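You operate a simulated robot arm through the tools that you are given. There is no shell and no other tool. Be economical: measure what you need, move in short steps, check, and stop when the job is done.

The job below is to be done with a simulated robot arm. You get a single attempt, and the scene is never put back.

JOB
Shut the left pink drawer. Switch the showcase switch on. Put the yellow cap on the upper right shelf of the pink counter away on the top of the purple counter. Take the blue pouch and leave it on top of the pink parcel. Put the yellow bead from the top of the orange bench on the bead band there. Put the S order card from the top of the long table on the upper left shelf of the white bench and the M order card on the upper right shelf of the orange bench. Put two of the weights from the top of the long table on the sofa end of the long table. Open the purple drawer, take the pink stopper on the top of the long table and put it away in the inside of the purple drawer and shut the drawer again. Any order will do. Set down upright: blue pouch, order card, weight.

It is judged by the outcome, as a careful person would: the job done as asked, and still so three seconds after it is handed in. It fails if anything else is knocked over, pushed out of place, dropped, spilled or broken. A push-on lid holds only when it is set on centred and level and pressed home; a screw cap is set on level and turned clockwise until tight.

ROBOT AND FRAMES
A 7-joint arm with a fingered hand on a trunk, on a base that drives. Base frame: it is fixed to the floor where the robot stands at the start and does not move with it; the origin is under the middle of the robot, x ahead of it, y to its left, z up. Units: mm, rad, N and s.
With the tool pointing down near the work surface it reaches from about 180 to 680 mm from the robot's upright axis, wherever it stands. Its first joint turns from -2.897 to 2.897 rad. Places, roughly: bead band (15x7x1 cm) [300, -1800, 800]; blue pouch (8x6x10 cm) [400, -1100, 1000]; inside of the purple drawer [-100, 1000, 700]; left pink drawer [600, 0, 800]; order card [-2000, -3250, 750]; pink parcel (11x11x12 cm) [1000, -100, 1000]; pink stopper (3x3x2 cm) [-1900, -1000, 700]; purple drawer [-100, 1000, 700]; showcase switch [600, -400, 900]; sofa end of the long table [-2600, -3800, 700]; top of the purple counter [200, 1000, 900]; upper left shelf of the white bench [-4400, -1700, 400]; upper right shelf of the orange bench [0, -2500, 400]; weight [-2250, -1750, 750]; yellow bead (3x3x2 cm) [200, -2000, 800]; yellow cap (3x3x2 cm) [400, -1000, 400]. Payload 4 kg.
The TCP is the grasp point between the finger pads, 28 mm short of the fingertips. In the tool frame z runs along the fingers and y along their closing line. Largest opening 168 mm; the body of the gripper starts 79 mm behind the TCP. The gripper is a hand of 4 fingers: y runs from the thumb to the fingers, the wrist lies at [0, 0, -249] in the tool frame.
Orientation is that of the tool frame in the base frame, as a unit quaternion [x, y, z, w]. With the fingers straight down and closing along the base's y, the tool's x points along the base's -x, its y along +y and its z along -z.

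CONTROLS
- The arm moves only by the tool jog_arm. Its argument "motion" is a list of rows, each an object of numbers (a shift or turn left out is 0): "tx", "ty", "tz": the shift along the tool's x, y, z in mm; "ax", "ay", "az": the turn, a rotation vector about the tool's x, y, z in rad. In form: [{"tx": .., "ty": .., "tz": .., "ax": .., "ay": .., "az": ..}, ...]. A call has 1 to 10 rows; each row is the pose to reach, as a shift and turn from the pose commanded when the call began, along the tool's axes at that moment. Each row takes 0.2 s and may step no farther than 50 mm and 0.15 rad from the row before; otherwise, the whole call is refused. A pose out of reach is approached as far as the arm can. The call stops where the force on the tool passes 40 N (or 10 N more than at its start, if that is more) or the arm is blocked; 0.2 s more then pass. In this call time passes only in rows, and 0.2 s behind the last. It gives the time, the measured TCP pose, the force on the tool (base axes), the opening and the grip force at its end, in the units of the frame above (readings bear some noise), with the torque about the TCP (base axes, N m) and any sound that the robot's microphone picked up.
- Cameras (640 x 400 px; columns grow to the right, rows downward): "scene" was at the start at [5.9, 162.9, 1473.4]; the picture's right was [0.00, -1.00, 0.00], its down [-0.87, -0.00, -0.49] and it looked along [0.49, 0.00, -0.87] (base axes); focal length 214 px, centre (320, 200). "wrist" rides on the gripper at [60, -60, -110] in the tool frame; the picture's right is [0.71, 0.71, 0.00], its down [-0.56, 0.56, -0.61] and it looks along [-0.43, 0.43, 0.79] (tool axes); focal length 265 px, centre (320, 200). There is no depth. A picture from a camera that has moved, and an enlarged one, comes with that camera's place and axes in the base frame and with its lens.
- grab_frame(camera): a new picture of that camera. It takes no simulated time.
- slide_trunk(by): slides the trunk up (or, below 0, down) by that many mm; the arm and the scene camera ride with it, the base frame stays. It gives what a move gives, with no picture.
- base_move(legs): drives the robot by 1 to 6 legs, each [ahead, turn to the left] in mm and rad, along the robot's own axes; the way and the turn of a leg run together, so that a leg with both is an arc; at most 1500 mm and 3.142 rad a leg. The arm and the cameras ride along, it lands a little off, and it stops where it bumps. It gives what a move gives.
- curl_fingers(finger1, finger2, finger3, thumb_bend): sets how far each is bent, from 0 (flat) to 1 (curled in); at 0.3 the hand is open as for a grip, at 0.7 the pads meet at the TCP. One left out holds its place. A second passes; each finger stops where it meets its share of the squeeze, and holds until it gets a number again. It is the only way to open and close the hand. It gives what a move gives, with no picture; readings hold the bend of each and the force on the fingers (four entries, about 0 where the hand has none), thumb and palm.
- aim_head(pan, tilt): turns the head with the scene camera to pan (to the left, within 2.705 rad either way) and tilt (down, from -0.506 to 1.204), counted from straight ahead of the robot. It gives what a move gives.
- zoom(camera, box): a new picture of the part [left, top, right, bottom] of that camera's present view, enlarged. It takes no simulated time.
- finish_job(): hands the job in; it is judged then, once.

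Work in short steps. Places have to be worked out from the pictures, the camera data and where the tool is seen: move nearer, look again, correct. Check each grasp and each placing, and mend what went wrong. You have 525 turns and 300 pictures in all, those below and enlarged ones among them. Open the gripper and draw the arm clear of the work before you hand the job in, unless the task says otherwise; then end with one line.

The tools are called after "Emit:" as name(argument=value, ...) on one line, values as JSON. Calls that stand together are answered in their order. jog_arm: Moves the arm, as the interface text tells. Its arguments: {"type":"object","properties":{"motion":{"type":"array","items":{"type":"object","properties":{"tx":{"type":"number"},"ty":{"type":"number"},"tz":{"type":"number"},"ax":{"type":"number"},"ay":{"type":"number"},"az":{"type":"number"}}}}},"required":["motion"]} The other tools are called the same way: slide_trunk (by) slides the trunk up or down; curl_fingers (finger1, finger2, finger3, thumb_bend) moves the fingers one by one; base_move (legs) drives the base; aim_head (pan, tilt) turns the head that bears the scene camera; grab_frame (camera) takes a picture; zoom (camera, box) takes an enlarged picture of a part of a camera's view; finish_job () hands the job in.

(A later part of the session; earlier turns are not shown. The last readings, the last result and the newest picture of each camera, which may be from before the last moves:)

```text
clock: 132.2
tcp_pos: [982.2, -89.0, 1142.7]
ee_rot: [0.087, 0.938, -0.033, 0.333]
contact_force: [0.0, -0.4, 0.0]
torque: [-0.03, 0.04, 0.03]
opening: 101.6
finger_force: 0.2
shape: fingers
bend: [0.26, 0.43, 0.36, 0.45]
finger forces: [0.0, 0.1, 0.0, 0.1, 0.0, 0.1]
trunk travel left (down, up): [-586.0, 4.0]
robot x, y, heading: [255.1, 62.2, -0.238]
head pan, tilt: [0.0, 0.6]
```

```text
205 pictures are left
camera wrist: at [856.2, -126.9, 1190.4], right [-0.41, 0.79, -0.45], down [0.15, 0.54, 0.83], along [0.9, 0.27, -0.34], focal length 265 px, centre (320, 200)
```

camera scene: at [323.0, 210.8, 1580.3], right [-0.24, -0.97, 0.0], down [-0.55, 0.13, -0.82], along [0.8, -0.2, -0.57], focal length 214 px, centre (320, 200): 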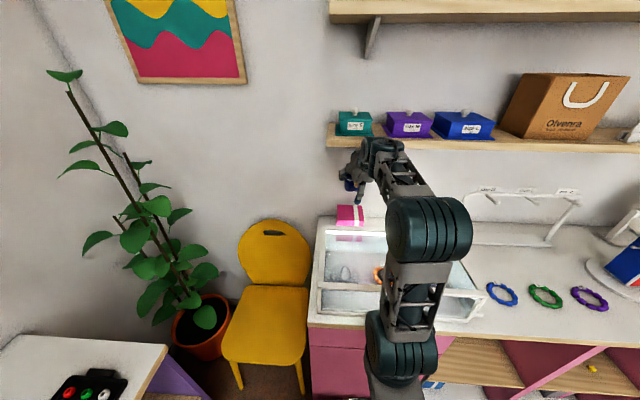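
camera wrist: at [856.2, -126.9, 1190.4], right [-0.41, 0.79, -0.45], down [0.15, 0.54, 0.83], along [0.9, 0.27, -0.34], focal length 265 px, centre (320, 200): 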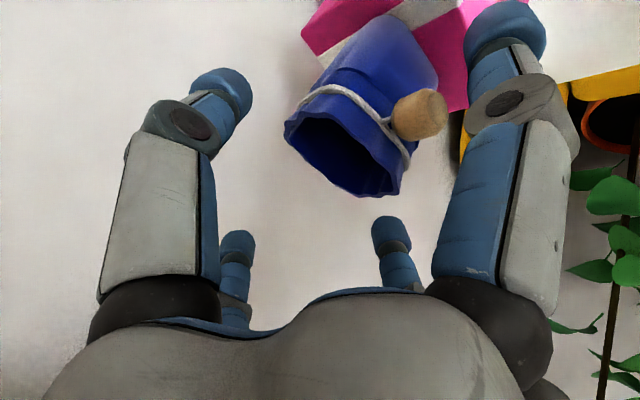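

Fingers are above the rim; retreat toward the robot.

Emit:
jog_arm(motion=[{"tx": 25, "ty": 3, "tz": -25}, {"tx": 58, "ty": 6, "tz": -50}, {"tx": 92, "ty": 10, "tz": -77}, {"tx": 125, "ty": 13, "tz": -104}, {"tx": 158, "ty": 17, "tz": -131}, {"tx": 190, "ty": 20, "tz": -160}])

Emit:
grab_frame(camera="scene")

Emit:
zoom(camera="scene", box=[310, 150, 430, 240])

```text
clock: 133.6
tcp_pos: [738.9, -24.3, 1146.2]
ee_rot: [0.087, 0.938, -0.034, 0.334]
contact_force: [0.0, -0.5, 0.2]
torque: [0.01, 0.0, -0.02]
opening: 101.8
finger_force: 0.1
shape: fingers
bend: [0.26, 0.43, 0.36, 0.45]
finger forces: [0.0, 0.0, 0.1, 0.1, 0.0, 0.0]
trunk travel left (down, up): [-586.0, 4.0]
robot x, y, heading: [254.6, 60.4, -0.239]
head pan, tilt: [0.0, 0.6]
```

```text
204 pictures are left
camera scene: at [321.3, 211.2, 1580.4], right [-0.24, -0.97, 0.0], down [-0.55, 0.13, -0.83], along [0.8, -0.2, -0.56], focal length 214 px, centre (320, 200)
```

scene: 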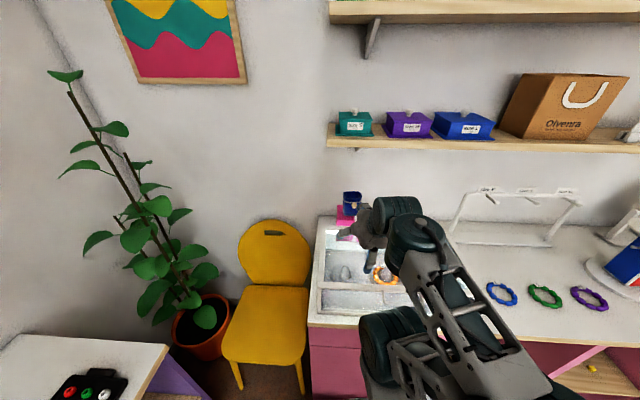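

```text
4.44 times, centred on (370, 195) of scene
camera zoom: at [321.3, 211.2, 1580.4], right [-0.24, -0.97, 0.0], down [-0.55, 0.13, -0.83], along [0.8, -0.2, -0.56], focal length 953 px, centre (98, 222)
```

zoom: 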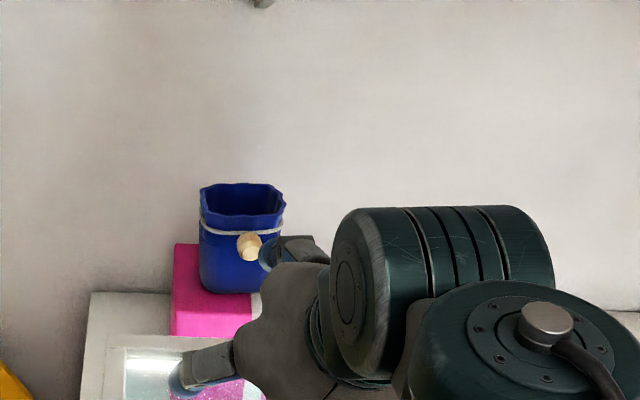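

Pouch done. Next the yellow cap, which I triangulate at about (383,-1038,440) on the lower wooden shelf. I back off, tuck the arm in, and drive right.

Emit:
base_move(legs=[[-140, 0]])

Emit:
jog_arm(motion=[{"tx": 34, "ty": 3, "tz": -28}, {"tx": 67, "ty": 6, "tz": -55}, {"tx": 100, "ty": 9, "tz": -82}, {"tx": 117, "ty": 12, "tz": -95}])

Emit:
base_move(legs=[[0, -1.6], [1020, 0], [0, 1.56]])

Emit:
aim_head(pan=0.1, tilt=0.9)

Emit:
grab_frame(camera="scene")

```text
clock: 134.9
tcp_pos: [602.4, 8.1, 1146.2]
ee_rot: [0.087, 0.938, -0.034, 0.334]
contact_force: [-0.6, 0.5, -0.1]
torque: [0.02, -0.01, 0.02]
opening: 101.8
finger_force: 0.0
shape: fingers
bend: [0.26, 0.43, 0.36, 0.45]
finger forces: [0.0, 0.0, 0.0, 0.1, 0.1, 0.1]
trunk travel left (down, up): [-586.0, 4.0]
robot x, y, heading: [119.8, 92.9, -0.242]
head pan, tilt: [0.0, 0.6]
```

```text
clock: 135.9
tcp_pos: [455.8, 49.9, 1145.6]
ee_rot: [0.087, 0.938, -0.033, 0.334]
contact_force: [16.0, 7.1, 8.8]
torque: [0.25, 0.29, -0.69]
opening: 64.7
finger_force: 0.1
shape: fingers
bend: [0.57, 0.43, 0.36, 0.45]
finger forces: [0.0, 0.1, 0.0, 0.0, 0.1, 0.1]
trunk travel left (down, up): [-586.0, 4.0]
robot x, y, heading: [119.5, 94.9, -0.24]
head pan, tilt: [0.0, 0.6]
```

```text
clock: 149.0
tcp_pos: [149.3, -968.8, 1144.7]
ee_rot: [0.12, 0.935, -0.045, 0.331]
contact_force: [14.4, 0.3, 8.4]
torque: [0.12, 0.38, -0.27]
opening: 64.8
finger_force: 0.2
shape: fingers
bend: [0.57, 0.43, 0.36, 0.45]
finger forces: [0.0, 0.0, 0.0, 0.1, 0.1, 0.0]
trunk travel left (down, up): [-586.0, 4.0]
robot x, y, heading: [-185.3, -902.3, -0.308]
head pan, tilt: [0.0, 0.6]
```

```text
clock: 149.8
tcp_pos: [149.6, -969.3, 1144.9]
ee_rot: [0.12, 0.934, -0.045, 0.333]
contact_force: [15.6, -2.9, 6.6]
torque: [0.03, 0.21, -0.11]
opening: 64.9
finger_force: 0.0
shape: fingers
bend: [0.57, 0.43, 0.36, 0.45]
finger forces: [0.1, 0.1, 0.0, 0.0, 0.0, 0.0]
trunk travel left (down, up): [-586.0, 4.0]
robot x, y, heading: [-184.1, -902.5, -0.312]
head pan, tilt: [0.099, 0.901]
```

```text
202 pictures are left
camera scene: at [-119.0, -744.0, 1555.7], right [-0.21, -0.98, 0.0], down [-0.77, 0.16, -0.62], along [0.61, -0.13, -0.78], focal length 214 px, centre (320, 200)
```

scene: 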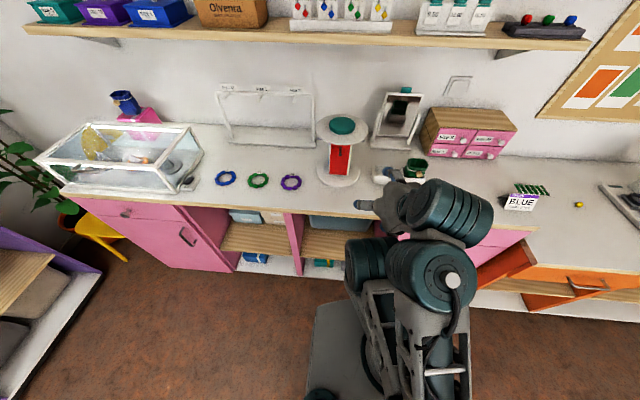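

The hand is pressing lightly on the arm itself; I move it forward, and curl fingers 1 and 3 for a two-finger pinch.

Emit:
jog_arm(motion=[{"tx": -23, "tz": 19}, {"tx": -46, "tz": 38}, {"tx": -69, "tz": 57}])

Emit:
curl_fingers(finger1=1.0, finger2=0.4, finger3=1.0, thumb_bend=0.4)

Emit:
slide_trunk(by=-300)

Emit:
grab_frame(camera="scene")

Emit:
grab_frame(camera="wrist")

```text
clock: 150.6
tcp_pos: [235.3, -991.5, 1143.9]
ee_rot: [0.12, 0.935, -0.045, 0.331]
contact_force: [0.5, 0.2, -0.4]
torque: [-0.01, -0.02, 0.01]
opening: 102.2
finger_force: 0.0
shape: fingers
bend: [0.26, 0.43, 0.36, 0.45]
finger forces: [0.0, 0.0, 0.0, 0.1, 0.0, 0.0]
trunk travel left (down, up): [-586.0, 4.0]
robot x, y, heading: [-184.2, -903.5, -0.308]
head pan, tilt: [0.099, 0.901]
```

```text
clock: 151.6
tcp_pos: [235.6, -991.3, 1144.4]
ee_rot: [0.121, 0.935, -0.046, 0.331]
contact_force: [-0.8, 0.2, -0.4]
torque: [-0.02, 0.02, -0.02]
opening: 69.7
finger_force: 0.0
shape: fingers
bend: [0.89, 0.4, 1.0, 0.4]
finger forces: [0.0, 0.0, 0.0, 0.0, 0.0, 0.0]
trunk travel left (down, up): [-586.0, 4.0]
robot x, y, heading: [-189.1, -900.4, -0.313]
head pan, tilt: [0.099, 0.901]
```

```text
clock: 154.6
tcp_pos: [234.5, -991.1, 844.4]
ee_rot: [0.12, 0.934, -0.046, 0.332]
contact_force: [-0.6, 0.0, 0.0]
torque: [0.01, -0.01, -0.03]
opening: 69.8
finger_force: 0.1
shape: fingers
bend: [0.89, 0.4, 1.0, 0.4]
finger forces: [0.0, 0.0, 0.0, 0.1, 0.1, 0.1]
trunk travel left (down, up): [-286.0, 304.0]
robot x, y, heading: [-183.9, -898.2, -0.307]
head pan, tilt: [0.099, 0.901]
```

```text
201 pictures are left
camera scene: at [-119.0, -744.1, 1255.6], right [-0.21, -0.98, 0.0], down [-0.77, 0.16, -0.62], along [0.61, -0.13, -0.78], focal length 214 px, centre (320, 200)
```

scene: 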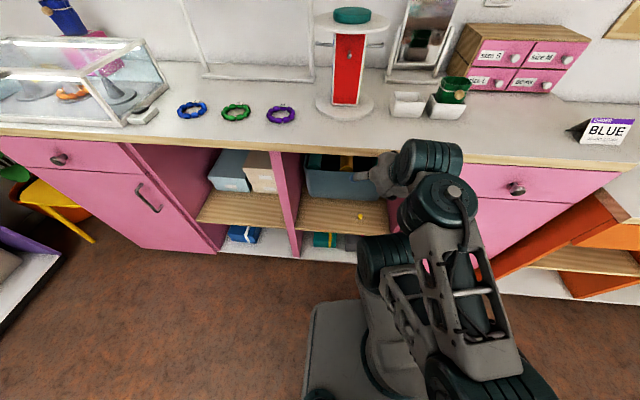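

```text
200 pictures are left
camera wrist: at [107.0, -1019.6, 892.5], right [-0.35, 0.82, -0.45], down [0.19, 0.53, 0.83], along [0.92, 0.21, -0.34], focal length 265 px, centre (320, 200)
```

wrist: 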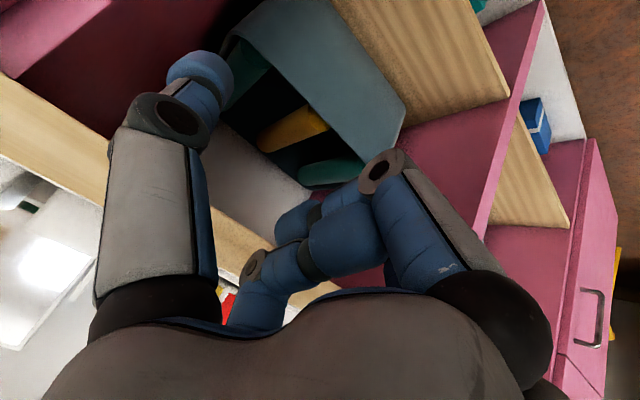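

Cap ray agrees: about (385,-1040,438). Lower the trunk further, keeping the hand in front of the counter.

Emit:
slide_trunk(by=-270)

Emit:
grab_frame(camera="wrist")

Emit:
grab_frame(camera="scene")

```text
clock: 157.3
tcp_pos: [235.6, -992.0, 575.4]
ee_rot: [0.12, 0.935, -0.045, 0.331]
contact_force: [-0.2, -0.4, -0.1]
torque: [-0.03, 0.01, 0.01]
opening: 70.2
finger_force: 0.1
shape: fingers
bend: [0.9, 0.4, 1.0, 0.4]
finger forces: [0.1, 0.0, 0.1, 0.0, 0.0, 0.0]
trunk travel left (down, up): [-16.0, 574.0]
robot x, y, heading: [-184.3, -900.1, -0.308]
head pan, tilt: [0.099, 0.901]
```

```text
199 pictures are left
camera wrist: at [107.0, -1019.6, 622.5], right [-0.35, 0.82, -0.45], down [0.19, 0.53, 0.83], along [0.92, 0.21, -0.34], focal length 265 px, centre (320, 200)
```

wrist: 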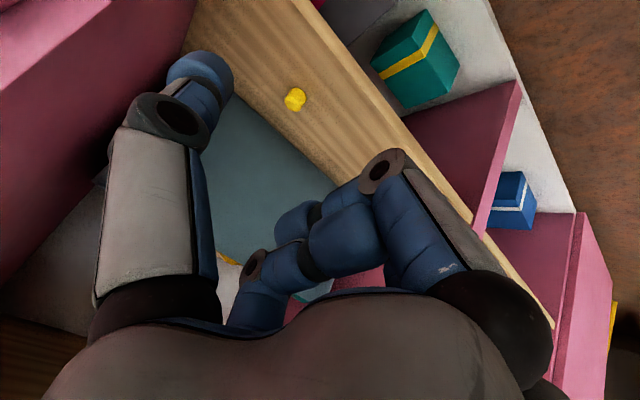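

```text
198 pictures are left
camera scene: at [-119.0, -744.1, 985.6], right [-0.21, -0.98, 0.0], down [-0.77, 0.16, -0.62], along [0.61, -0.13, -0.78], focal length 214 px, centre (320, 200)
```

scene: 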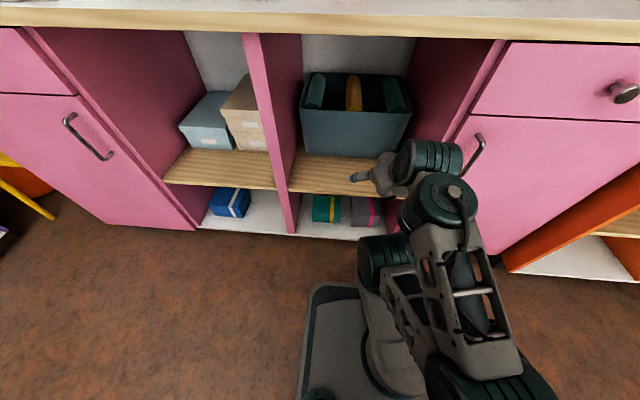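

Wrist view refines the cap to about (390,-1042,427). I narrow the pinch and approach to a pre-grasp point along the tool axis.

Emit:
curl_fingers(finger2=0.53, thumb_bend=0.53)

Emit:
jog_arm(motion=[{"tx": -13, "ty": -2.6, "tz": 34}, {"tx": -26, "ty": -5, "tz": 69}, {"tx": -38.7, "ty": -7.8, "tz": 103}])

Emit:
grab_frame(camera="wrist")

```text
clock: 158.3
tcp_pos: [234.1, -990.9, 576.3]
ee_rot: [0.12, 0.935, -0.046, 0.331]
contact_force: [0.1, -0.7, -0.9]
torque: [-0.02, -0.02, -0.01]
opening: 49.6
finger_force: 0.0
shape: fingers
bend: [0.9, 0.53, 1.0, 0.53]
finger forces: [0.1, 0.0, 0.1, 0.0, 0.1, 0.1]
trunk travel left (down, up): [-16.0, 574.0]
robot x, y, heading: [-185.0, -899.6, -0.31]
head pan, tilt: [0.099, 0.901]
```

```text
clock: 159.2
tcp_pos: [325.1, -1022.9, 522.1]
ee_rot: [0.119, 0.935, -0.044, 0.332]
contact_force: [0.0, -0.1, -0.9]
torque: [0.02, 0.0, 0.0]
opening: 49.7
finger_force: 0.0
shape: fingers
bend: [0.9, 0.53, 1.0, 0.53]
finger forces: [0.0, 0.1, 0.0, 0.0, 0.0, 0.0]
trunk travel left (down, up): [-16.0, 574.0]
robot x, y, heading: [-184.5, -900.9, -0.307]
head pan, tilt: [0.099, 0.901]
```

```text
197 pictures are left
camera wrist: at [197.2, -1051.9, 569.4], right [-0.35, 0.82, -0.45], down [0.19, 0.53, 0.83], along [0.92, 0.21, -0.34], focal length 265 px, centre (320, 200)
```

wrist: 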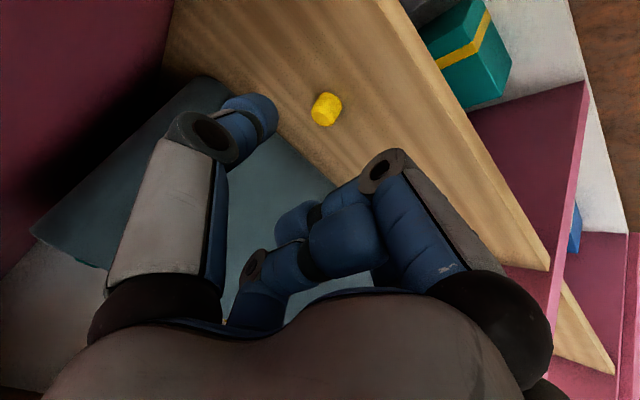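

Cap pinned at (385,-1041,429). Advance along to the grasp.

Emit:
jog_arm(motion=[{"tx": 3.3, "ty": -0.5, "tz": 27}, {"tx": 6.7, "ty": -1, "tz": 55}, {"tx": 10, "ty": -1.5, "tz": 78}])

Emit:
grab_frame(camera="wrist")

Emit:
zoom(camera="scene", box=[280, 100, 440, 200])

```text
clock: 159.9
tcp_pos: [365.2, -1035.5, 453.8]
ee_rot: [0.121, 0.934, -0.045, 0.332]
contact_force: [-0.4, 0.8, 0.3]
torque: [-0.03, -0.03, -0.02]
opening: 49.7
finger_force: 0.1
shape: fingers
bend: [0.9, 0.53, 1.0, 0.53]
finger forces: [0.0, 0.0, 0.1, 0.0, 0.0, 0.0]
trunk travel left (down, up): [-16.0, 574.0]
robot x, y, heading: [-186.3, -901.9, -0.316]
head pan, tilt: [0.099, 0.901]
```

```text
196 pictures are left
camera wrist: at [237.0, -1063.8, 501.6], right [-0.35, 0.82, -0.45], down [0.19, 0.53, 0.83], along [0.92, 0.21, -0.34], focal length 265 px, centre (320, 200)
```

wrist: 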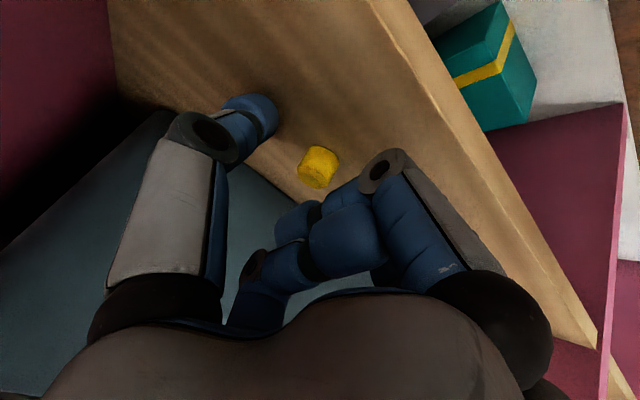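

```text
4.00 times, centred on (360, 150) of scene
camera zoom: at [-119.2, -744.1, 985.6], right [-0.21, -0.98, 0.0], down [-0.77, 0.16, -0.62], along [0.61, -0.13, -0.78], focal length 858 px, centre (160, 400)
```

zoom: 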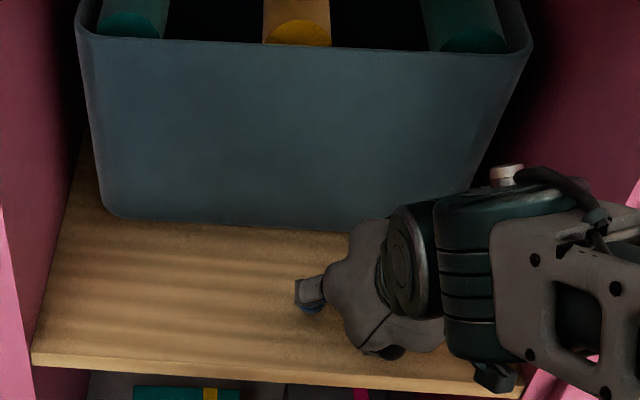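

Cap is about 32 mm past the TCP along the tool; I advance ~12 mm more, watching force, then pinch.

Emit:
jog_arm(motion=[{"tz": 5}, {"tz": 9}, {"tz": 12}])

Emit:
curl_fingers(finger2=0.75, thumb_bend=0.75)

Emit:
grab_frame(camera="wrist")

```text
clock: 160.7
tcp_pos: [375.9, -1038.2, 452.0]
ee_rot: [0.121, 0.93, -0.045, 0.343]
contact_force: [-0.5, 0.1, 14.7]
torque: [-0.21, -0.27, -0.01]
opening: 49.5
finger_force: 7.0
shape: fingers
bend: [0.9, 0.53, 1.0, 0.53]
finger forces: [0.0, 6.2, 0.1, 0.0, 8.6, 0.0]
trunk travel left (down, up): [-16.0, 574.0]
robot x, y, heading: [-184.6, -899.7, -0.311]
head pan, tilt: [0.099, 0.901]
stopped in row 3: the force on the tool passed its limit at 42 N (the readings are from after the stop); the commanded pose is now the measured one
```

```text
clock: 161.7
tcp_pos: [373.2, -1038.0, 449.6]
ee_rot: [0.121, 0.932, -0.046, 0.338]
contact_force: [-2.0, 1.0, 3.7]
torque: [0.1, -0.03, 0.08]
opening: 26.5
finger_force: 10.8
shape: fingers
bend: [0.9, 0.63, 1.0, 0.69]
finger forces: [0.0, 12.3, 0.1, 0.0, 9.1, 0.0]
trunk travel left (down, up): [-16.0, 574.0]
robot x, y, heading: [-184.8, -901.0, -0.311]
head pan, tilt: [0.099, 0.901]
```

```text
194 pictures are left
camera wrist: at [245.4, -1066.3, 494.2], right [-0.34, 0.82, -0.46], down [0.17, 0.53, 0.83], along [0.92, 0.21, -0.33], focal length 265 px, centre (320, 200)
```

wrist: 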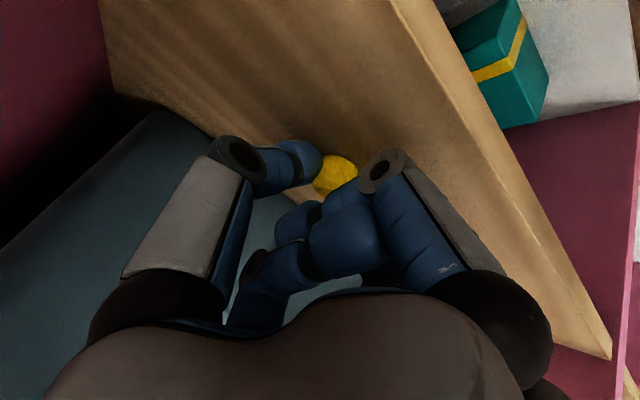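

Both fingers stopped with ~10 N on something; lift a little and check.

Emit:
jog_arm(motion=[{"tx": -7, "tz": -8}, {"tx": -20, "tz": -24}, {"tx": -32, "tz": -39}])

Emit:
grab_frame(camera="wrist")

```text
clock: 162.5
tcp_pos: [375.5, -1037.8, 498.3]
ee_rot: [0.121, 0.932, -0.045, 0.338]
contact_force: [-0.2, -0.4, -0.6]
torque: [0.02, -0.01, 0.04]
opening: 26.0
finger_force: 8.2
shape: fingers
bend: [0.9, 0.63, 1.0, 0.69]
finger forces: [0.1, 8.6, 0.0, 0.0, 8.8, 0.1]
trunk travel left (down, up): [-16.0, 574.0]
robot x, y, heading: [-183.8, -898.6, -0.311]
head pan, tilt: [0.099, 0.901]
```

```text
193 pictures are left
camera wrist: at [245.7, -1066.1, 544.1], right [-0.34, 0.82, -0.46], down [0.17, 0.53, 0.83], along [0.92, 0.21, -0.33], focal length 265 px, centre (320, 200)
```

wrist: 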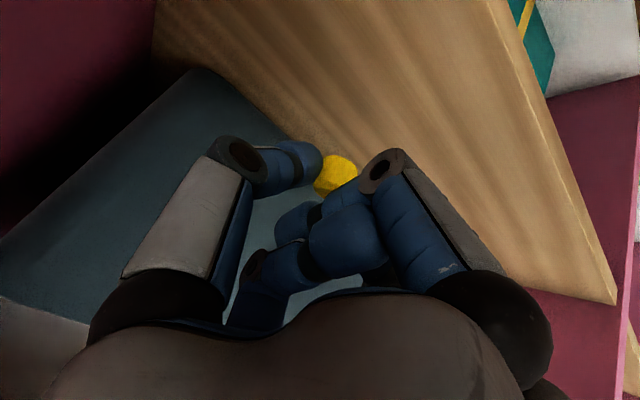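

Cap is held. Withdraw from the compartment, then raise the trunk.

Emit:
jog_arm(motion=[{"tx": 29, "tz": -24}, {"tx": 58, "ty": 1, "tz": -48}, {"tx": 86, "ty": 1, "tz": -72}, {"tx": 114.5, "ty": 2, "tz": -96}])

Emit:
slide_trunk(by=570)

Emit:
grab_frame(camera="wrist")

```text
clock: 163.5
tcp_pos: [228.9, -1000.5, 499.5]
ee_rot: [0.123, 0.931, -0.046, 0.34]
contact_force: [0.0, 0.3, -0.5]
torque: [0.0, -0.02, 0.01]
opening: 25.8
finger_force: 8.1
shape: fingers
bend: [0.9, 0.63, 1.0, 0.69]
finger forces: [0.0, 8.1, 0.0, 0.0, 8.4, 0.0]
trunk travel left (down, up): [-16.0, 574.0]
robot x, y, heading: [-184.7, -901.6, -0.312]
head pan, tilt: [0.099, 0.901]
```

```text
refused: 570 is not a number from -400 to 400
```

```text
192 pictures are left
camera wrist: at [99.6, -1027.7, 545.0], right [-0.34, 0.82, -0.46], down [0.18, 0.53, 0.83], along [0.92, 0.2, -0.33], focal length 265 px, centre (320, 200)
```

wrist: 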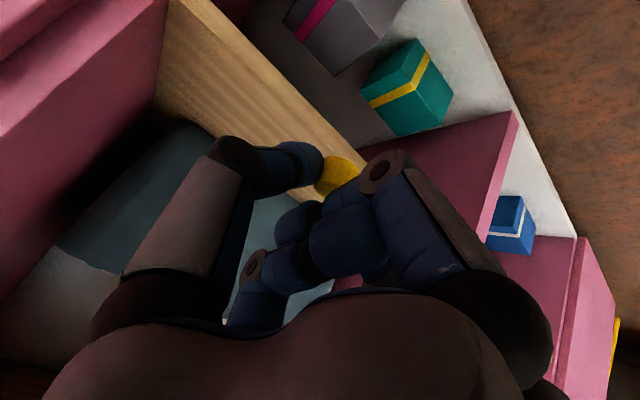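

Back off from the counter, raise the trunk fully, and drive to the purple counter (its front also runs obliquely; I'll face heading ≈1.28).

Emit:
base_move(legs=[[-100, 0]])

Emit:
slide_trunk(by=400)

Emit:
slide_trunk(by=170)

Emit:
base_move(legs=[[0, 1.477], [1150, 0], [0, 0.11]])

Emit:
aim_head(pan=0.0, tilt=0.8)

Emit:
grab_frame(camera="scene")

```text
clock: 164.7
tcp_pos: [133.4, -971.6, 498.2]
ee_rot: [0.122, 0.932, -0.045, 0.339]
contact_force: [0.0, 0.8, 0.7]
torque: [0.0, -0.02, 0.01]
opening: 25.7
finger_force: 8.6
shape: fingers
bend: [0.9, 0.63, 1.0, 0.69]
finger forces: [0.0, 8.2, 0.0, 0.0, 8.4, 0.0]
trunk travel left (down, up): [-16.0, 574.0]
robot x, y, heading: [-278.0, -869.1, -0.312]
head pan, tilt: [0.099, 0.901]
```

```text
clock: 168.5
tcp_pos: [135.2, -971.0, 899.4]
ee_rot: [0.123, 0.932, -0.045, 0.338]
contact_force: [-0.2, -0.3, -0.1]
torque: [0.0, -0.03, 0.05]
opening: 25.7
finger_force: 8.4
shape: fingers
bend: [0.9, 0.63, 1.0, 0.69]
finger forces: [0.0, 8.2, 0.0, 0.0, 8.4, 0.0]
trunk travel left (down, up): [-416.0, 174.0]
robot x, y, heading: [-280.7, -871.9, -0.313]
head pan, tilt: [0.099, 0.901]
```

```text
clock: 170.4
tcp_pos: [134.3, -971.3, 1068.6]
ee_rot: [0.123, 0.932, -0.045, 0.339]
contact_force: [-0.3, 0.2, -0.4]
torque: [0.02, -0.02, 0.02]
opening: 26.0
finger_force: 8.0
shape: fingers
bend: [0.9, 0.63, 1.0, 0.69]
finger forces: [0.0, 8.1, 0.0, 0.0, 8.4, 0.0]
trunk travel left (down, up): [-586.0, 4.0]
robot x, y, heading: [-281.2, -871.5, -0.315]
head pan, tilt: [0.099, 0.901]
```

```text
clock: 180.4
tcp_pos: [221.1, 607.6, 1068.8]
ee_rot: [-0.592, 0.73, 0.215, 0.266]
contact_force: [-0.2, -0.2, -0.1]
torque: [0.01, -0.01, -0.05]
opening: 25.7
finger_force: 7.9
shape: fingers
bend: [0.9, 0.63, 1.0, 0.69]
finger forces: [0.1, 8.3, 0.1, 0.0, 8.4, 0.0]
trunk travel left (down, up): [-586.0, 4.0]
robot x, y, heading: [139.9, 191.3, 1.305]
head pan, tilt: [0.099, 0.901]
```

```text
clock: 181.1
tcp_pos: [219.8, 608.7, 1068.9]
ee_rot: [-0.592, 0.73, 0.215, 0.266]
contact_force: [-0.8, 0.0, -0.1]
torque: [0.02, -0.02, -0.03]
opening: 25.8
finger_force: 8.5
shape: fingers
bend: [0.9, 0.63, 1.0, 0.69]
finger forces: [0.1, 8.4, 0.0, 0.0, 8.4, 0.0]
trunk travel left (down, up): [-586.0, 4.0]
robot x, y, heading: [143.9, 186.5, 1.308]
head pan, tilt: [0.0, 0.799]
```

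```text
191 pictures are left
camera scene: at [-8.8, 252.0, 1563.5], right [0.97, -0.26, 0.0], down [-0.19, -0.69, -0.7], along [0.18, 0.67, -0.72], focal length 214 px, centre (320, 200)
```

scene: 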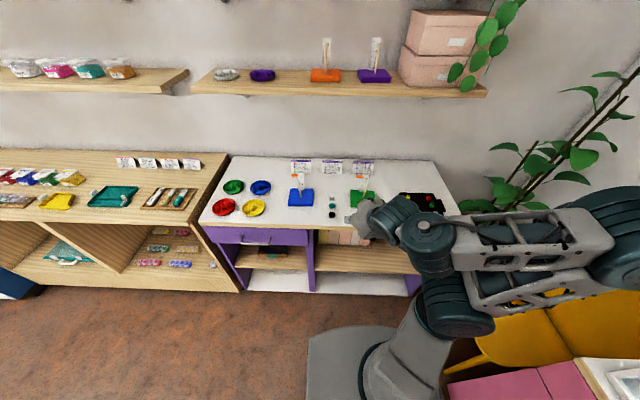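

Emit:
zoom(camera="scene", box=[200, 140, 480, 300])

Emit:
grab_frame(camera="wrist")

```text
2.29 times, centred on (340, 220) of scene
camera zoom: at [-8.8, 252.0, 1563.5], right [0.97, -0.26, 0.0], down [-0.19, -0.69, -0.7], along [0.18, 0.67, -0.72], focal length 490 px, centre (274, 154)
```

zoom: 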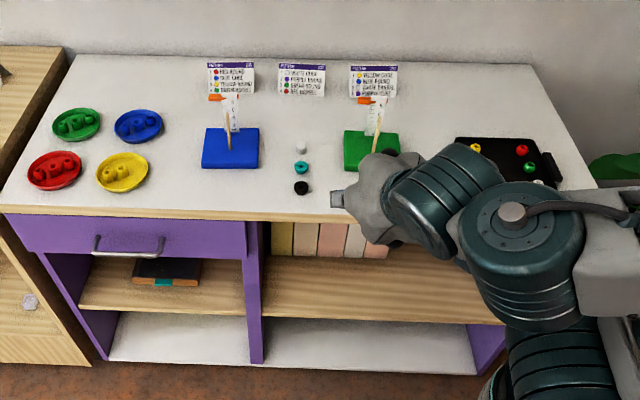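

```text
189 pictures are left
camera wrist: at [255.0, 482.5, 1114.9], right [-0.8, -0.38, -0.46], down [-0.54, 0.15, 0.83], along [-0.25, 0.91, -0.33], focal length 265 px, centre (320, 200)
```

wrist: 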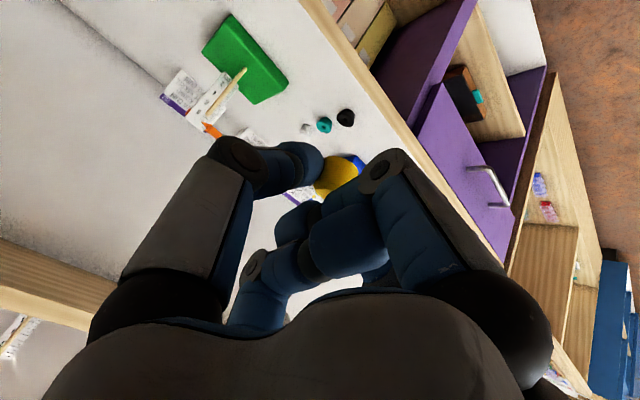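

Free spot on the purple counter: about (375,706), in front of and between the green pad and the black tray. I move the cap over it.

Emit:
jog_arm(motion=[{"tx": -12, "ty": -33, "tz": 30}, {"tx": -24, "ty": -65, "tz": 59}, {"tx": -36, "ty": -98, "tz": 89}, {"tx": -47.6, "ty": -130.6, "tz": 118.6}])

Emit:
grab_frame(camera="wrist")

Emit:
grab_frame(camera="scene")

```text
clock: 182.1
tcp_pos: [372.7, 693.0, 1012.6]
ee_rot: [-0.592, 0.73, 0.215, 0.266]
contact_force: [-0.4, -0.6, -0.5]
torque: [-0.03, -0.02, 0.02]
opening: 25.5
finger_force: 8.1
shape: fingers
bend: [0.9, 0.63, 1.0, 0.69]
finger forces: [0.0, 7.5, 0.0, 0.0, 8.1, 0.1]
trunk travel left (down, up): [-586.0, 4.0]
robot x, y, heading: [142.1, 189.4, 1.307]
head pan, tilt: [0.0, 0.799]
```

```text
188 pictures are left
camera wrist: at [407.6, 565.8, 1058.0], right [-0.8, -0.38, -0.46], down [-0.54, 0.15, 0.83], along [-0.25, 0.91, -0.33], focal length 265 px, centre (320, 200)
```

wrist: 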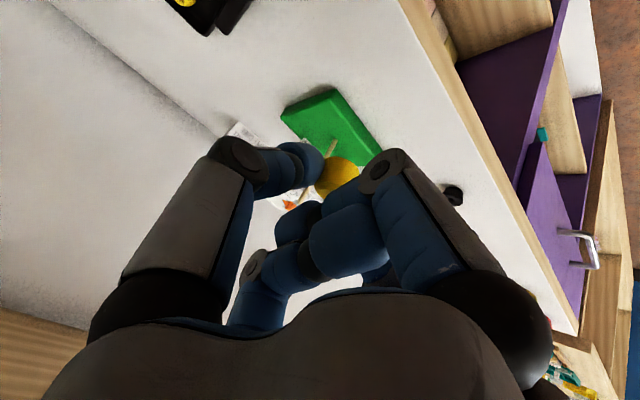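

```text
187 pictures are left
camera scene: at [-8.2, 252.6, 1563.6], right [0.97, -0.26, 0.0], down [-0.19, -0.69, -0.7], along [0.18, 0.67, -0.72], focal length 214 px, centre (320, 200)
```

scene: 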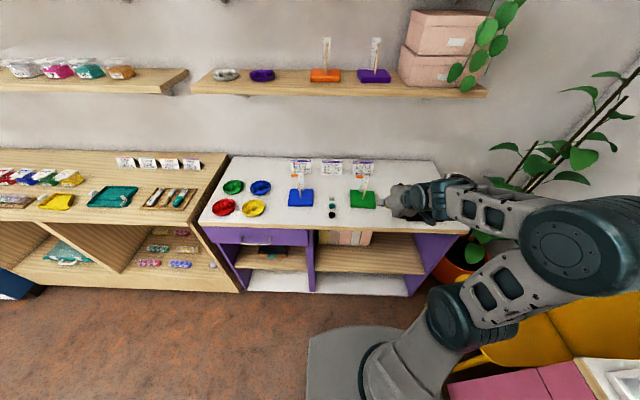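

The landing spot is clear white counter. Lower to near contact.

Emit:
jog_arm(motion=[{"tx": 14, "tz": 17}, {"tx": 28, "tz": 34}, {"tx": 43, "tz": 51}])

Emit:
jog_arm(motion=[{"tx": 2.5, "tz": 3}, {"tx": 5, "tz": 6}, {"tx": 7.7, "tz": 9.2}])

Emit:
grab_frame(camera="wrist")

```text
clock: 182.9
tcp_pos: [372.3, 692.2, 943.0]
ee_rot: [-0.592, 0.73, 0.215, 0.266]
contact_force: [0.0, -0.2, 0.3]
torque: [0.01, -0.01, 0.01]
opening: 25.3
finger_force: 7.5
shape: fingers
bend: [0.9, 0.63, 1.0, 0.69]
finger forces: [0.1, 7.1, 0.0, 0.0, 7.8, 0.1]
trunk travel left (down, up): [-586.0, 4.0]
robot x, y, heading: [141.7, 190.8, 1.308]
head pan, tilt: [0.0, 0.799]
```

```text
clock: 183.7
tcp_pos: [373.5, 691.8, 930.4]
ee_rot: [-0.592, 0.73, 0.215, 0.267]
contact_force: [-0.2, 0.3, 0.1]
torque: [0.01, 0.0, -0.01]
opening: 25.4
finger_force: 7.3
shape: fingers
bend: [0.9, 0.63, 1.0, 0.69]
finger forces: [0.0, 7.1, 0.0, 0.1, 7.7, 0.0]
trunk travel left (down, up): [-586.0, 4.0]
robot x, y, heading: [141.0, 187.8, 1.314]
head pan, tilt: [0.0, 0.799]
```

```text
186 pictures are left
camera wrist: at [407.0, 564.9, 976.0], right [-0.8, -0.38, -0.46], down [-0.54, 0.15, 0.83], along [-0.25, 0.91, -0.33], focal length 265 px, centre (320, 200)
```

wrist: 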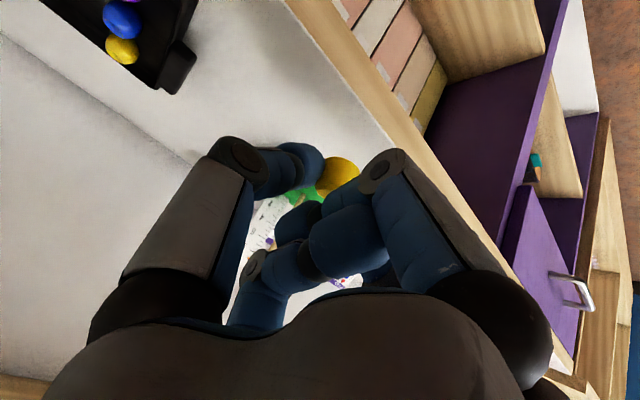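

Emit:
jog_arm(motion=[{"tx": 1.3, "tz": 1.6}, {"tx": 2.6, "tz": 3.1}, {"tx": 3.9, "tz": 4.7}, {"tx": 5.2, "tz": 6.2}])

Emit:
jog_arm(motion=[{"tx": 1.3, "tz": 1.6}, {"tx": 2.6, "tz": 3.1}, {"tx": 3.9, "tz": 4.7}, {"tx": 5.2, "tz": 6.2}])

```text
clock: 184.7
tcp_pos: [372.0, 691.4, 923.0]
ee_rot: [-0.592, 0.73, 0.215, 0.267]
contact_force: [0.2, 0.0, -0.3]
torque: [-0.03, -0.04, 0.0]
opening: 25.3
finger_force: 7.7
shape: fingers
bend: [0.9, 0.63, 1.0, 0.69]
finger forces: [0.0, 6.9, 0.0, 0.0, 7.7, 0.1]
trunk travel left (down, up): [-586.0, 4.0]
robot x, y, heading: [142.3, 190.3, 1.309]
head pan, tilt: [0.0, 0.799]
```

```text
clock: 185.7
tcp_pos: [372.7, 691.2, 915.6]
ee_rot: [-0.592, 0.73, 0.215, 0.266]
contact_force: [-0.5, -0.7, -0.3]
torque: [0.0, 0.03, 0.02]
opening: 25.4
finger_force: 7.3
shape: fingers
bend: [0.9, 0.63, 1.0, 0.69]
finger forces: [0.0, 6.8, 0.0, 0.0, 7.6, 0.1]
trunk travel left (down, up): [-586.0, 4.0]
robot x, y, heading: [144.0, 193.9, 1.312]
head pan, tilt: [0.0, 0.799]
```

No contact yet; the counter is lower than assumed. Keep going in small steps.

Emit:
jog_arm(motion=[{"tx": 1.3, "tz": 1.6}, {"tx": 2.6, "tz": 3.1}, {"tx": 3.9, "tz": 4.7}, {"tx": 5.2, "tz": 6.2}, {"tx": 6.4, "tz": 7.7}, {"tx": 7.7, "tz": 9.2}])

Emit:
grab_frame(camera="wrist")

Emit:
zoom(camera="scene", box=[340, 160, 480, 260])

```text
clock: 187.1
tcp_pos: [372.6, 692.5, 901.0]
ee_rot: [-0.591, 0.73, 0.215, 0.266]
contact_force: [0.6, -0.6, -0.2]
torque: [0.04, 0.04, 0.01]
opening: 25.1
finger_force: 6.7
shape: fingers
bend: [0.9, 0.63, 1.0, 0.71]
finger forces: [0.0, 6.5, 0.0, 0.1, 7.4, 0.1]
trunk travel left (down, up): [-586.0, 4.0]
robot x, y, heading: [138.6, 191.5, 1.307]
head pan, tilt: [0.0, 0.799]
```

```text
185 pictures are left
camera wrist: at [407.1, 565.0, 948.0], right [-0.8, -0.38, -0.46], down [-0.54, 0.15, 0.83], along [-0.25, 0.91, -0.33], focal length 265 px, centre (320, 200)
```

wrist: 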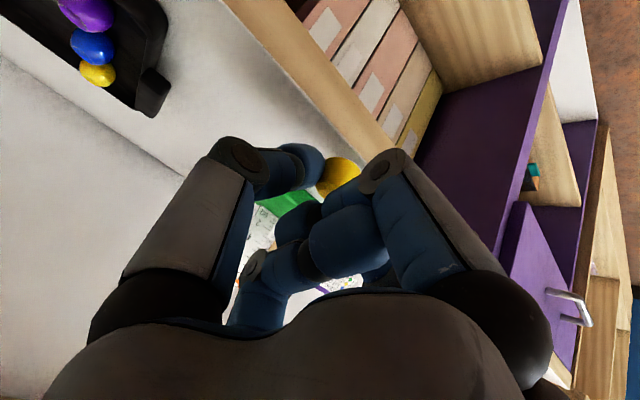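

```text
4.00 times, centred on (410, 210) of scene
camera zoom: at [-8.7, 252.1, 1563.5], right [0.97, -0.26, 0.0], down [-0.19, -0.69, -0.7], along [0.18, 0.67, -0.72], focal length 858 px, centre (-40, 160)
```

zoom: 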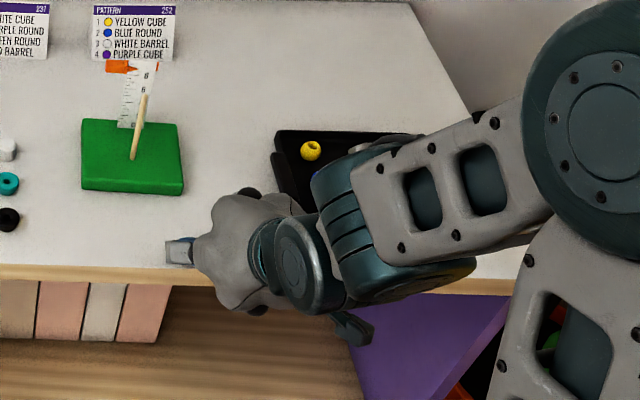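

Triangulation of the teal stopper shows the purple counter top is at ≈850, so I'm right over its edge. I shift inward to about (430,745), between pad and tray.

Emit:
jog_arm(motion=[{"tx": -12, "ty": 0, "tz": -13}, {"tx": -30, "ty": -22, "tz": 4}, {"tx": -48, "ty": -44.6, "tz": 21}])

Emit:
zoom(camera="scene", box=[340, 160, 480, 260])

Emit:
grab_frame(camera="wrist")

```text
clock: 187.9
tcp_pos: [427.8, 734.0, 914.8]
ee_rot: [-0.591, 0.731, 0.214, 0.266]
contact_force: [0.3, -0.1, 0.4]
torque: [-0.01, 0.0, 0.0]
opening: 25.0
finger_force: 6.6
shape: fingers
bend: [0.9, 0.63, 1.0, 0.71]
finger forces: [0.0, 6.4, 0.1, 0.0, 7.2, 0.0]
trunk travel left (down, up): [-586.0, 4.0]
robot x, y, heading: [146.1, 189.3, 1.306]
head pan, tilt: [0.0, 0.799]
```

```text
4.00 times, centred on (410, 210) of scene
camera zoom: at [-8.2, 252.5, 1563.6], right [0.97, -0.26, 0.0], down [-0.19, -0.69, -0.7], along [0.18, 0.67, -0.72], focal length 858 px, centre (-40, 160)
```

zoom: 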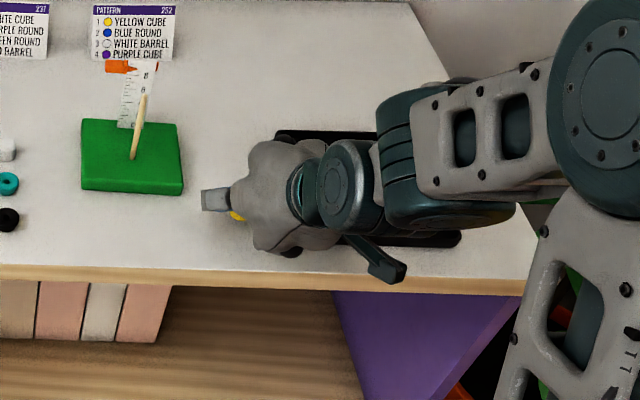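

```text
182 pictures are left
camera wrist: at [461.8, 606.8, 960.1], right [-0.8, -0.38, -0.45], down [-0.54, 0.15, 0.83], along [-0.25, 0.91, -0.33], focal length 265 px, centre (320, 200)
```

wrist: 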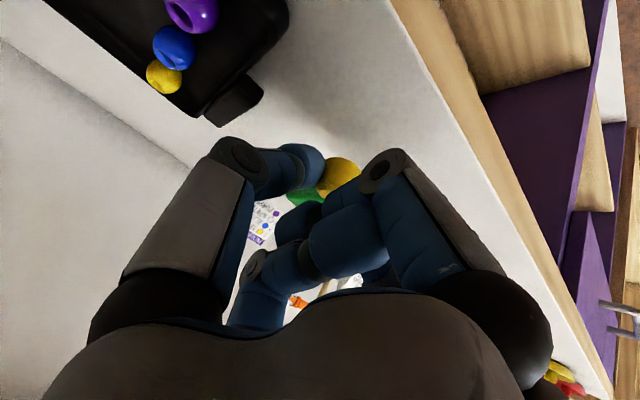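

Landing spot (pixel ~351,118 in the wrist view) is clear of tray and pad. Lower.

Emit:
jog_arm(motion=[{"tx": 6.4, "tz": 7.7}, {"tx": 12.9, "tz": 15.3}, {"tx": 15.4, "tz": 18.4}])

Emit:
jog_arm(motion=[{"tx": 1.3, "tz": 1.6}, {"tx": 2.6, "tz": 3.1}, {"tx": 3.9, "tz": 4.7}, {"tx": 5.2, "tz": 6.2}])

```text
clock: 188.7
tcp_pos: [428.0, 731.4, 893.4]
ee_rot: [-0.591, 0.73, 0.215, 0.267]
contact_force: [-0.6, -0.3, 0.1]
torque: [-0.01, 0.01, -0.01]
opening: 21.7
finger_force: 0.1
shape: fingers
bend: [0.9, 0.71, 1.0, 0.74]
finger forces: [0.0, 0.0, 0.0, 0.0, 0.0, 0.0]
trunk travel left (down, up): [-586.0, 4.0]
robot x, y, heading: [141.7, 191.4, 1.311]
head pan, tilt: [0.0, 0.799]
```

```text
clock: 189.7
tcp_pos: [425.8, 730.6, 886.2]
ee_rot: [-0.592, 0.73, 0.215, 0.267]
contact_force: [-3.0, -2.9, 9.1]
torque: [-0.34, 0.03, -0.07]
opening: 21.9
finger_force: 0.0
shape: fingers
bend: [0.9, 0.71, 1.0, 0.74]
finger forces: [0.0, 0.0, 0.0, 0.1, 0.0, 0.0]
trunk travel left (down, up): [-586.0, 4.0]
robot x, y, heading: [141.6, 192.4, 1.305]
head pan, tilt: [0.0, 0.799]
```

The cap slipped out just above the counter. I raise a bit and look.

Emit:
jog_arm(motion=[{"tx": -13, "tz": -15}, {"tx": -26, "tz": -31}])

Emit:
grab_frame(camera="wrist")

Emit:
zoom(camera="scene", box=[340, 160, 480, 260])

```text
clock: 190.3
tcp_pos: [425.2, 729.9, 925.7]
ee_rot: [-0.592, 0.73, 0.215, 0.265]
contact_force: [0.0, -1.2, 0.0]
torque: [0.01, 0.01, -0.02]
opening: 22.2
finger_force: 0.0
shape: fingers
bend: [0.9, 0.71, 1.0, 0.74]
finger forces: [0.0, 0.0, 0.0, 0.0, 0.1, 0.0]
trunk travel left (down, up): [-586.0, 4.0]
robot x, y, heading: [145.9, 191.3, 1.311]
head pan, tilt: [0.0, 0.799]
```

```text
181 pictures are left
camera wrist: at [459.4, 603.7, 971.7], right [-0.8, -0.38, -0.46], down [-0.54, 0.15, 0.83], along [-0.25, 0.91, -0.33], focal length 265 px, centre (320, 200)
```

wrist: 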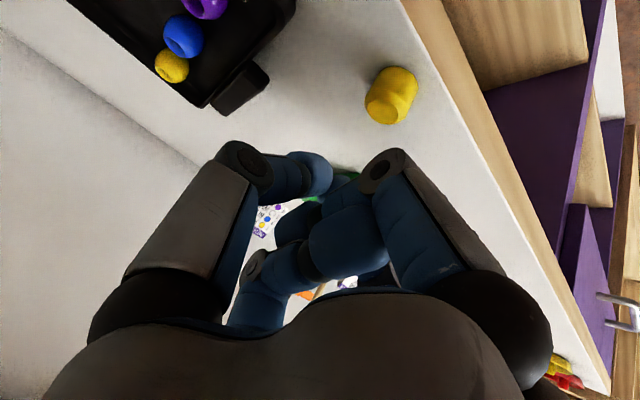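

```text
4.00 times, centred on (410, 210) of scene
camera zoom: at [-8.8, 251.8, 1563.5], right [0.97, -0.26, 0.0], down [-0.19, -0.69, -0.7], along [0.18, 0.67, -0.72], focal length 858 px, centre (-40, 160)
```

zoom: 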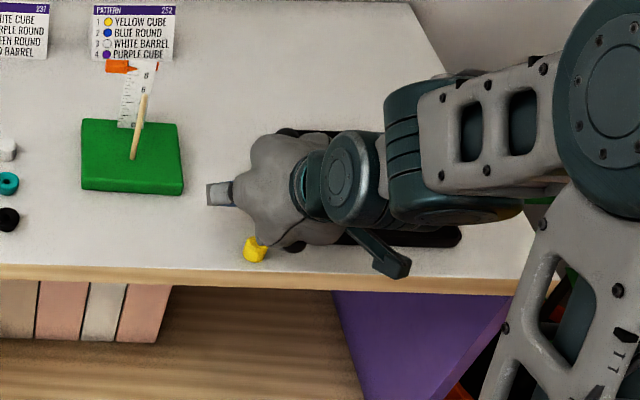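

The cap came to rest on the purple counter top (~38 mm inside the edge), stable. I retract the hand, and next open the purple drawer, whose bar handle triangulates to (-141,834,764).

Emit:
jog_arm(motion=[{"tx": -30, "tz": -36}, {"tx": -60, "tz": -72}, {"tx": -77, "tz": -92}, {"tx": -50, "ty": 4, "tz": -120}, {"tx": -15, "ty": 8, "tz": -150}, {"tx": 20, "ty": 11, "tz": -175}, {"tx": 60, "ty": 15, "tz": -205}, {"tx": 98, "ty": 19, "tz": -239}])

Emit:
base_move(legs=[[0, 1.79], [470, 0], [0, -1.82]])

Emit:
aim_head(pan=-0.1, tilt=0.8)

Emit:
grab_frame(camera="scene")

```text
refused: row 7 steps farther than a row can; nothing moved
```

```text
clock: 201.8
tcp_pos: [-35.4, 745.9, 925.5]
ee_rot: [-0.577, 0.742, 0.209, 0.27]
contact_force: [-0.6, -0.2, -0.2]
torque: [0.02, -0.02, -0.03]
opening: 21.7
finger_force: 0.1
shape: fingers
bend: [0.9, 0.71, 1.0, 0.74]
finger forces: [0.1, 0.0, 0.1, 0.0, 0.0, 0.0]
trunk travel left (down, up): [-586.0, 4.0]
robot x, y, heading: [-338.5, 216.0, 1.269]
head pan, tilt: [0.0, 0.799]
```

```text
clock: 202.5
tcp_pos: [-34.7, 746.8, 926.3]
ee_rot: [-0.576, 0.742, 0.21, 0.271]
contact_force: [0.5, -0.5, 0.4]
torque: [0.02, 0.0, -0.02]
opening: 22.1
finger_force: 0.1
shape: fingers
bend: [0.9, 0.71, 1.0, 0.74]
finger forces: [0.0, 0.1, 0.0, 0.0, 0.0, 0.0]
trunk travel left (down, up): [-586.0, 4.0]
robot x, y, heading: [-335.2, 217.4, 1.265]
head pan, tilt: [-0.099, 0.799]
```

```text
179 pictures are left
camera scene: at [-479.9, 282.5, 1563.5], right [0.92, -0.39, 0.0], down [-0.28, -0.66, -0.7], along [0.27, 0.64, -0.72], focal length 214 px, centre (320, 200)
```

scene: 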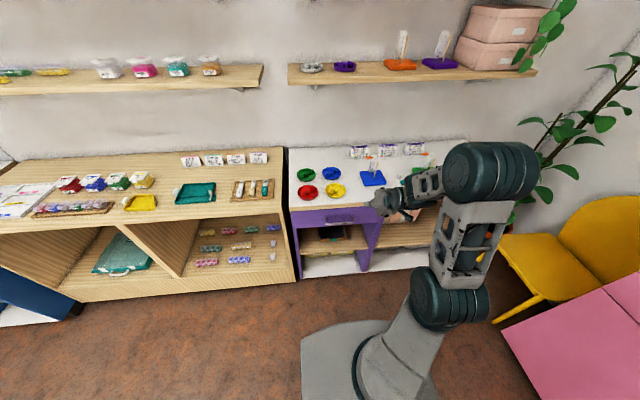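

The retract was refused but the base moved with the hand extended; I check the counter for any disturbance.

Emit:
zoom(camera="scene", box=[280, 130, 480, 255])

Emit:
zoom(camera="scene", box=[130, 130, 310, 240])

```text
3.20 times, centred on (380, 192) of scene
camera zoom: at [-479.9, 282.5, 1563.5], right [0.92, -0.39, 0.0], down [-0.28, -0.66, -0.7], along [0.27, 0.64, -0.72], focal length 686 px, centre (128, 224)
```

zoom: 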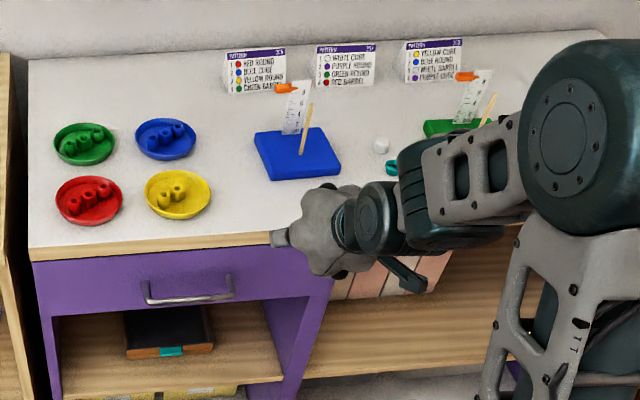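

```text
3.56 times, centred on (220, 185) of scene
camera zoom: at [-479.9, 282.5, 1563.5], right [0.92, -0.39, 0.0], down [-0.28, -0.66, -0.7], along [0.27, 0.64, -0.72], focal length 763 px, centre (676, 253)
```

zoom: 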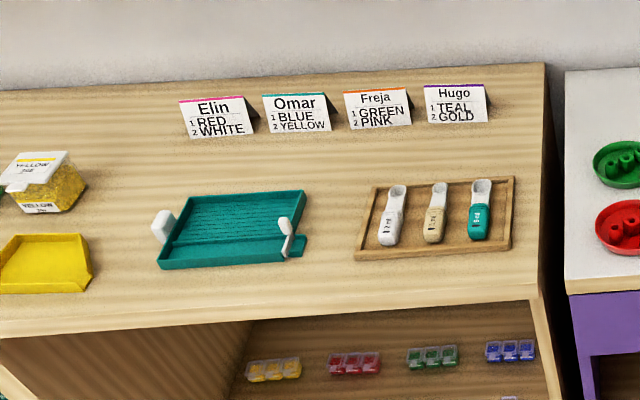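

Nothing visible seems disturbed. Now retract properly with smaller steps.

Emit:
jog_arm(motion=[{"tx": -28, "tz": -34}, {"tx": -56, "tz": -68}, {"tx": -77, "tz": -92}, {"tx": -45, "ty": 4, "tz": -118}, {"tx": -12, "ty": 8, "tz": -146}, {"tx": 20, "ty": 11, "tz": -173}])

Emit:
grab_frame(camera="scene")

Emit:
zoom(camera="scene", box=[280, 130, 520, 280])

```text
clock: 203.9
tcp_pos: [-77.9, 627.5, 1049.0]
ee_rot: [-0.576, 0.743, 0.209, 0.271]
contact_force: [-0.6, -0.1, 0.3]
torque: [-0.01, -0.06, 0.0]
opening: 21.9
finger_force: 0.0
shape: fingers
bend: [0.9, 0.71, 1.0, 0.74]
finger forces: [0.0, 0.0, 0.0, 0.1, 0.0, 0.0]
trunk travel left (down, up): [-586.0, 4.0]
robot x, y, heading: [-342.5, 215.0, 1.263]
head pan, tilt: [-0.099, 0.799]
```

```text
176 pictures are left
camera scene: at [-480.4, 281.7, 1563.5], right [0.92, -0.39, 0.0], down [-0.28, -0.66, -0.7], along [0.27, 0.64, -0.72], focal length 214 px, centre (320, 200)
```

scene: 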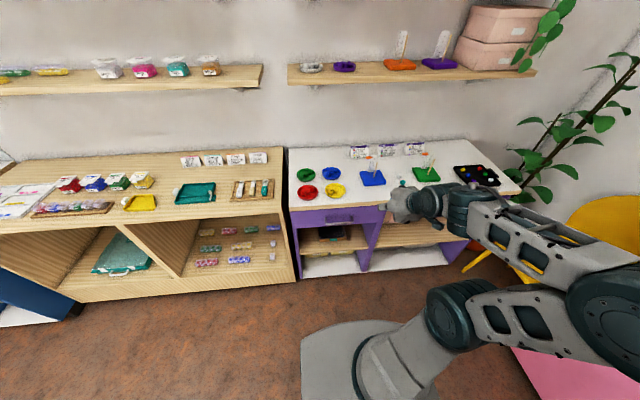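

```text
2.67 times, centred on (400, 205) of scene
camera zoom: at [-480.4, 281.7, 1563.5], right [0.92, -0.39, 0.0], down [-0.28, -0.66, -0.7], along [0.27, 0.64, -0.72], focal length 572 px, centre (107, 187)
```

zoom: 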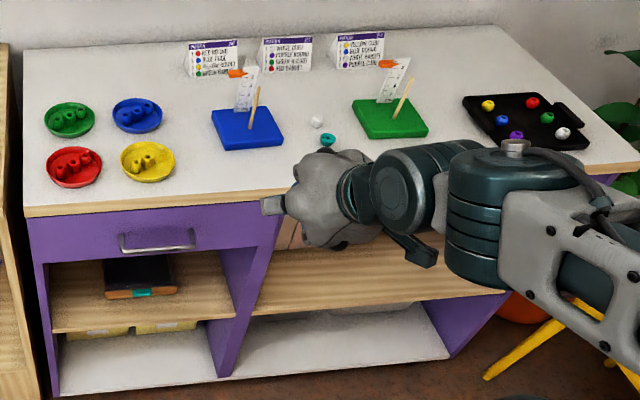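

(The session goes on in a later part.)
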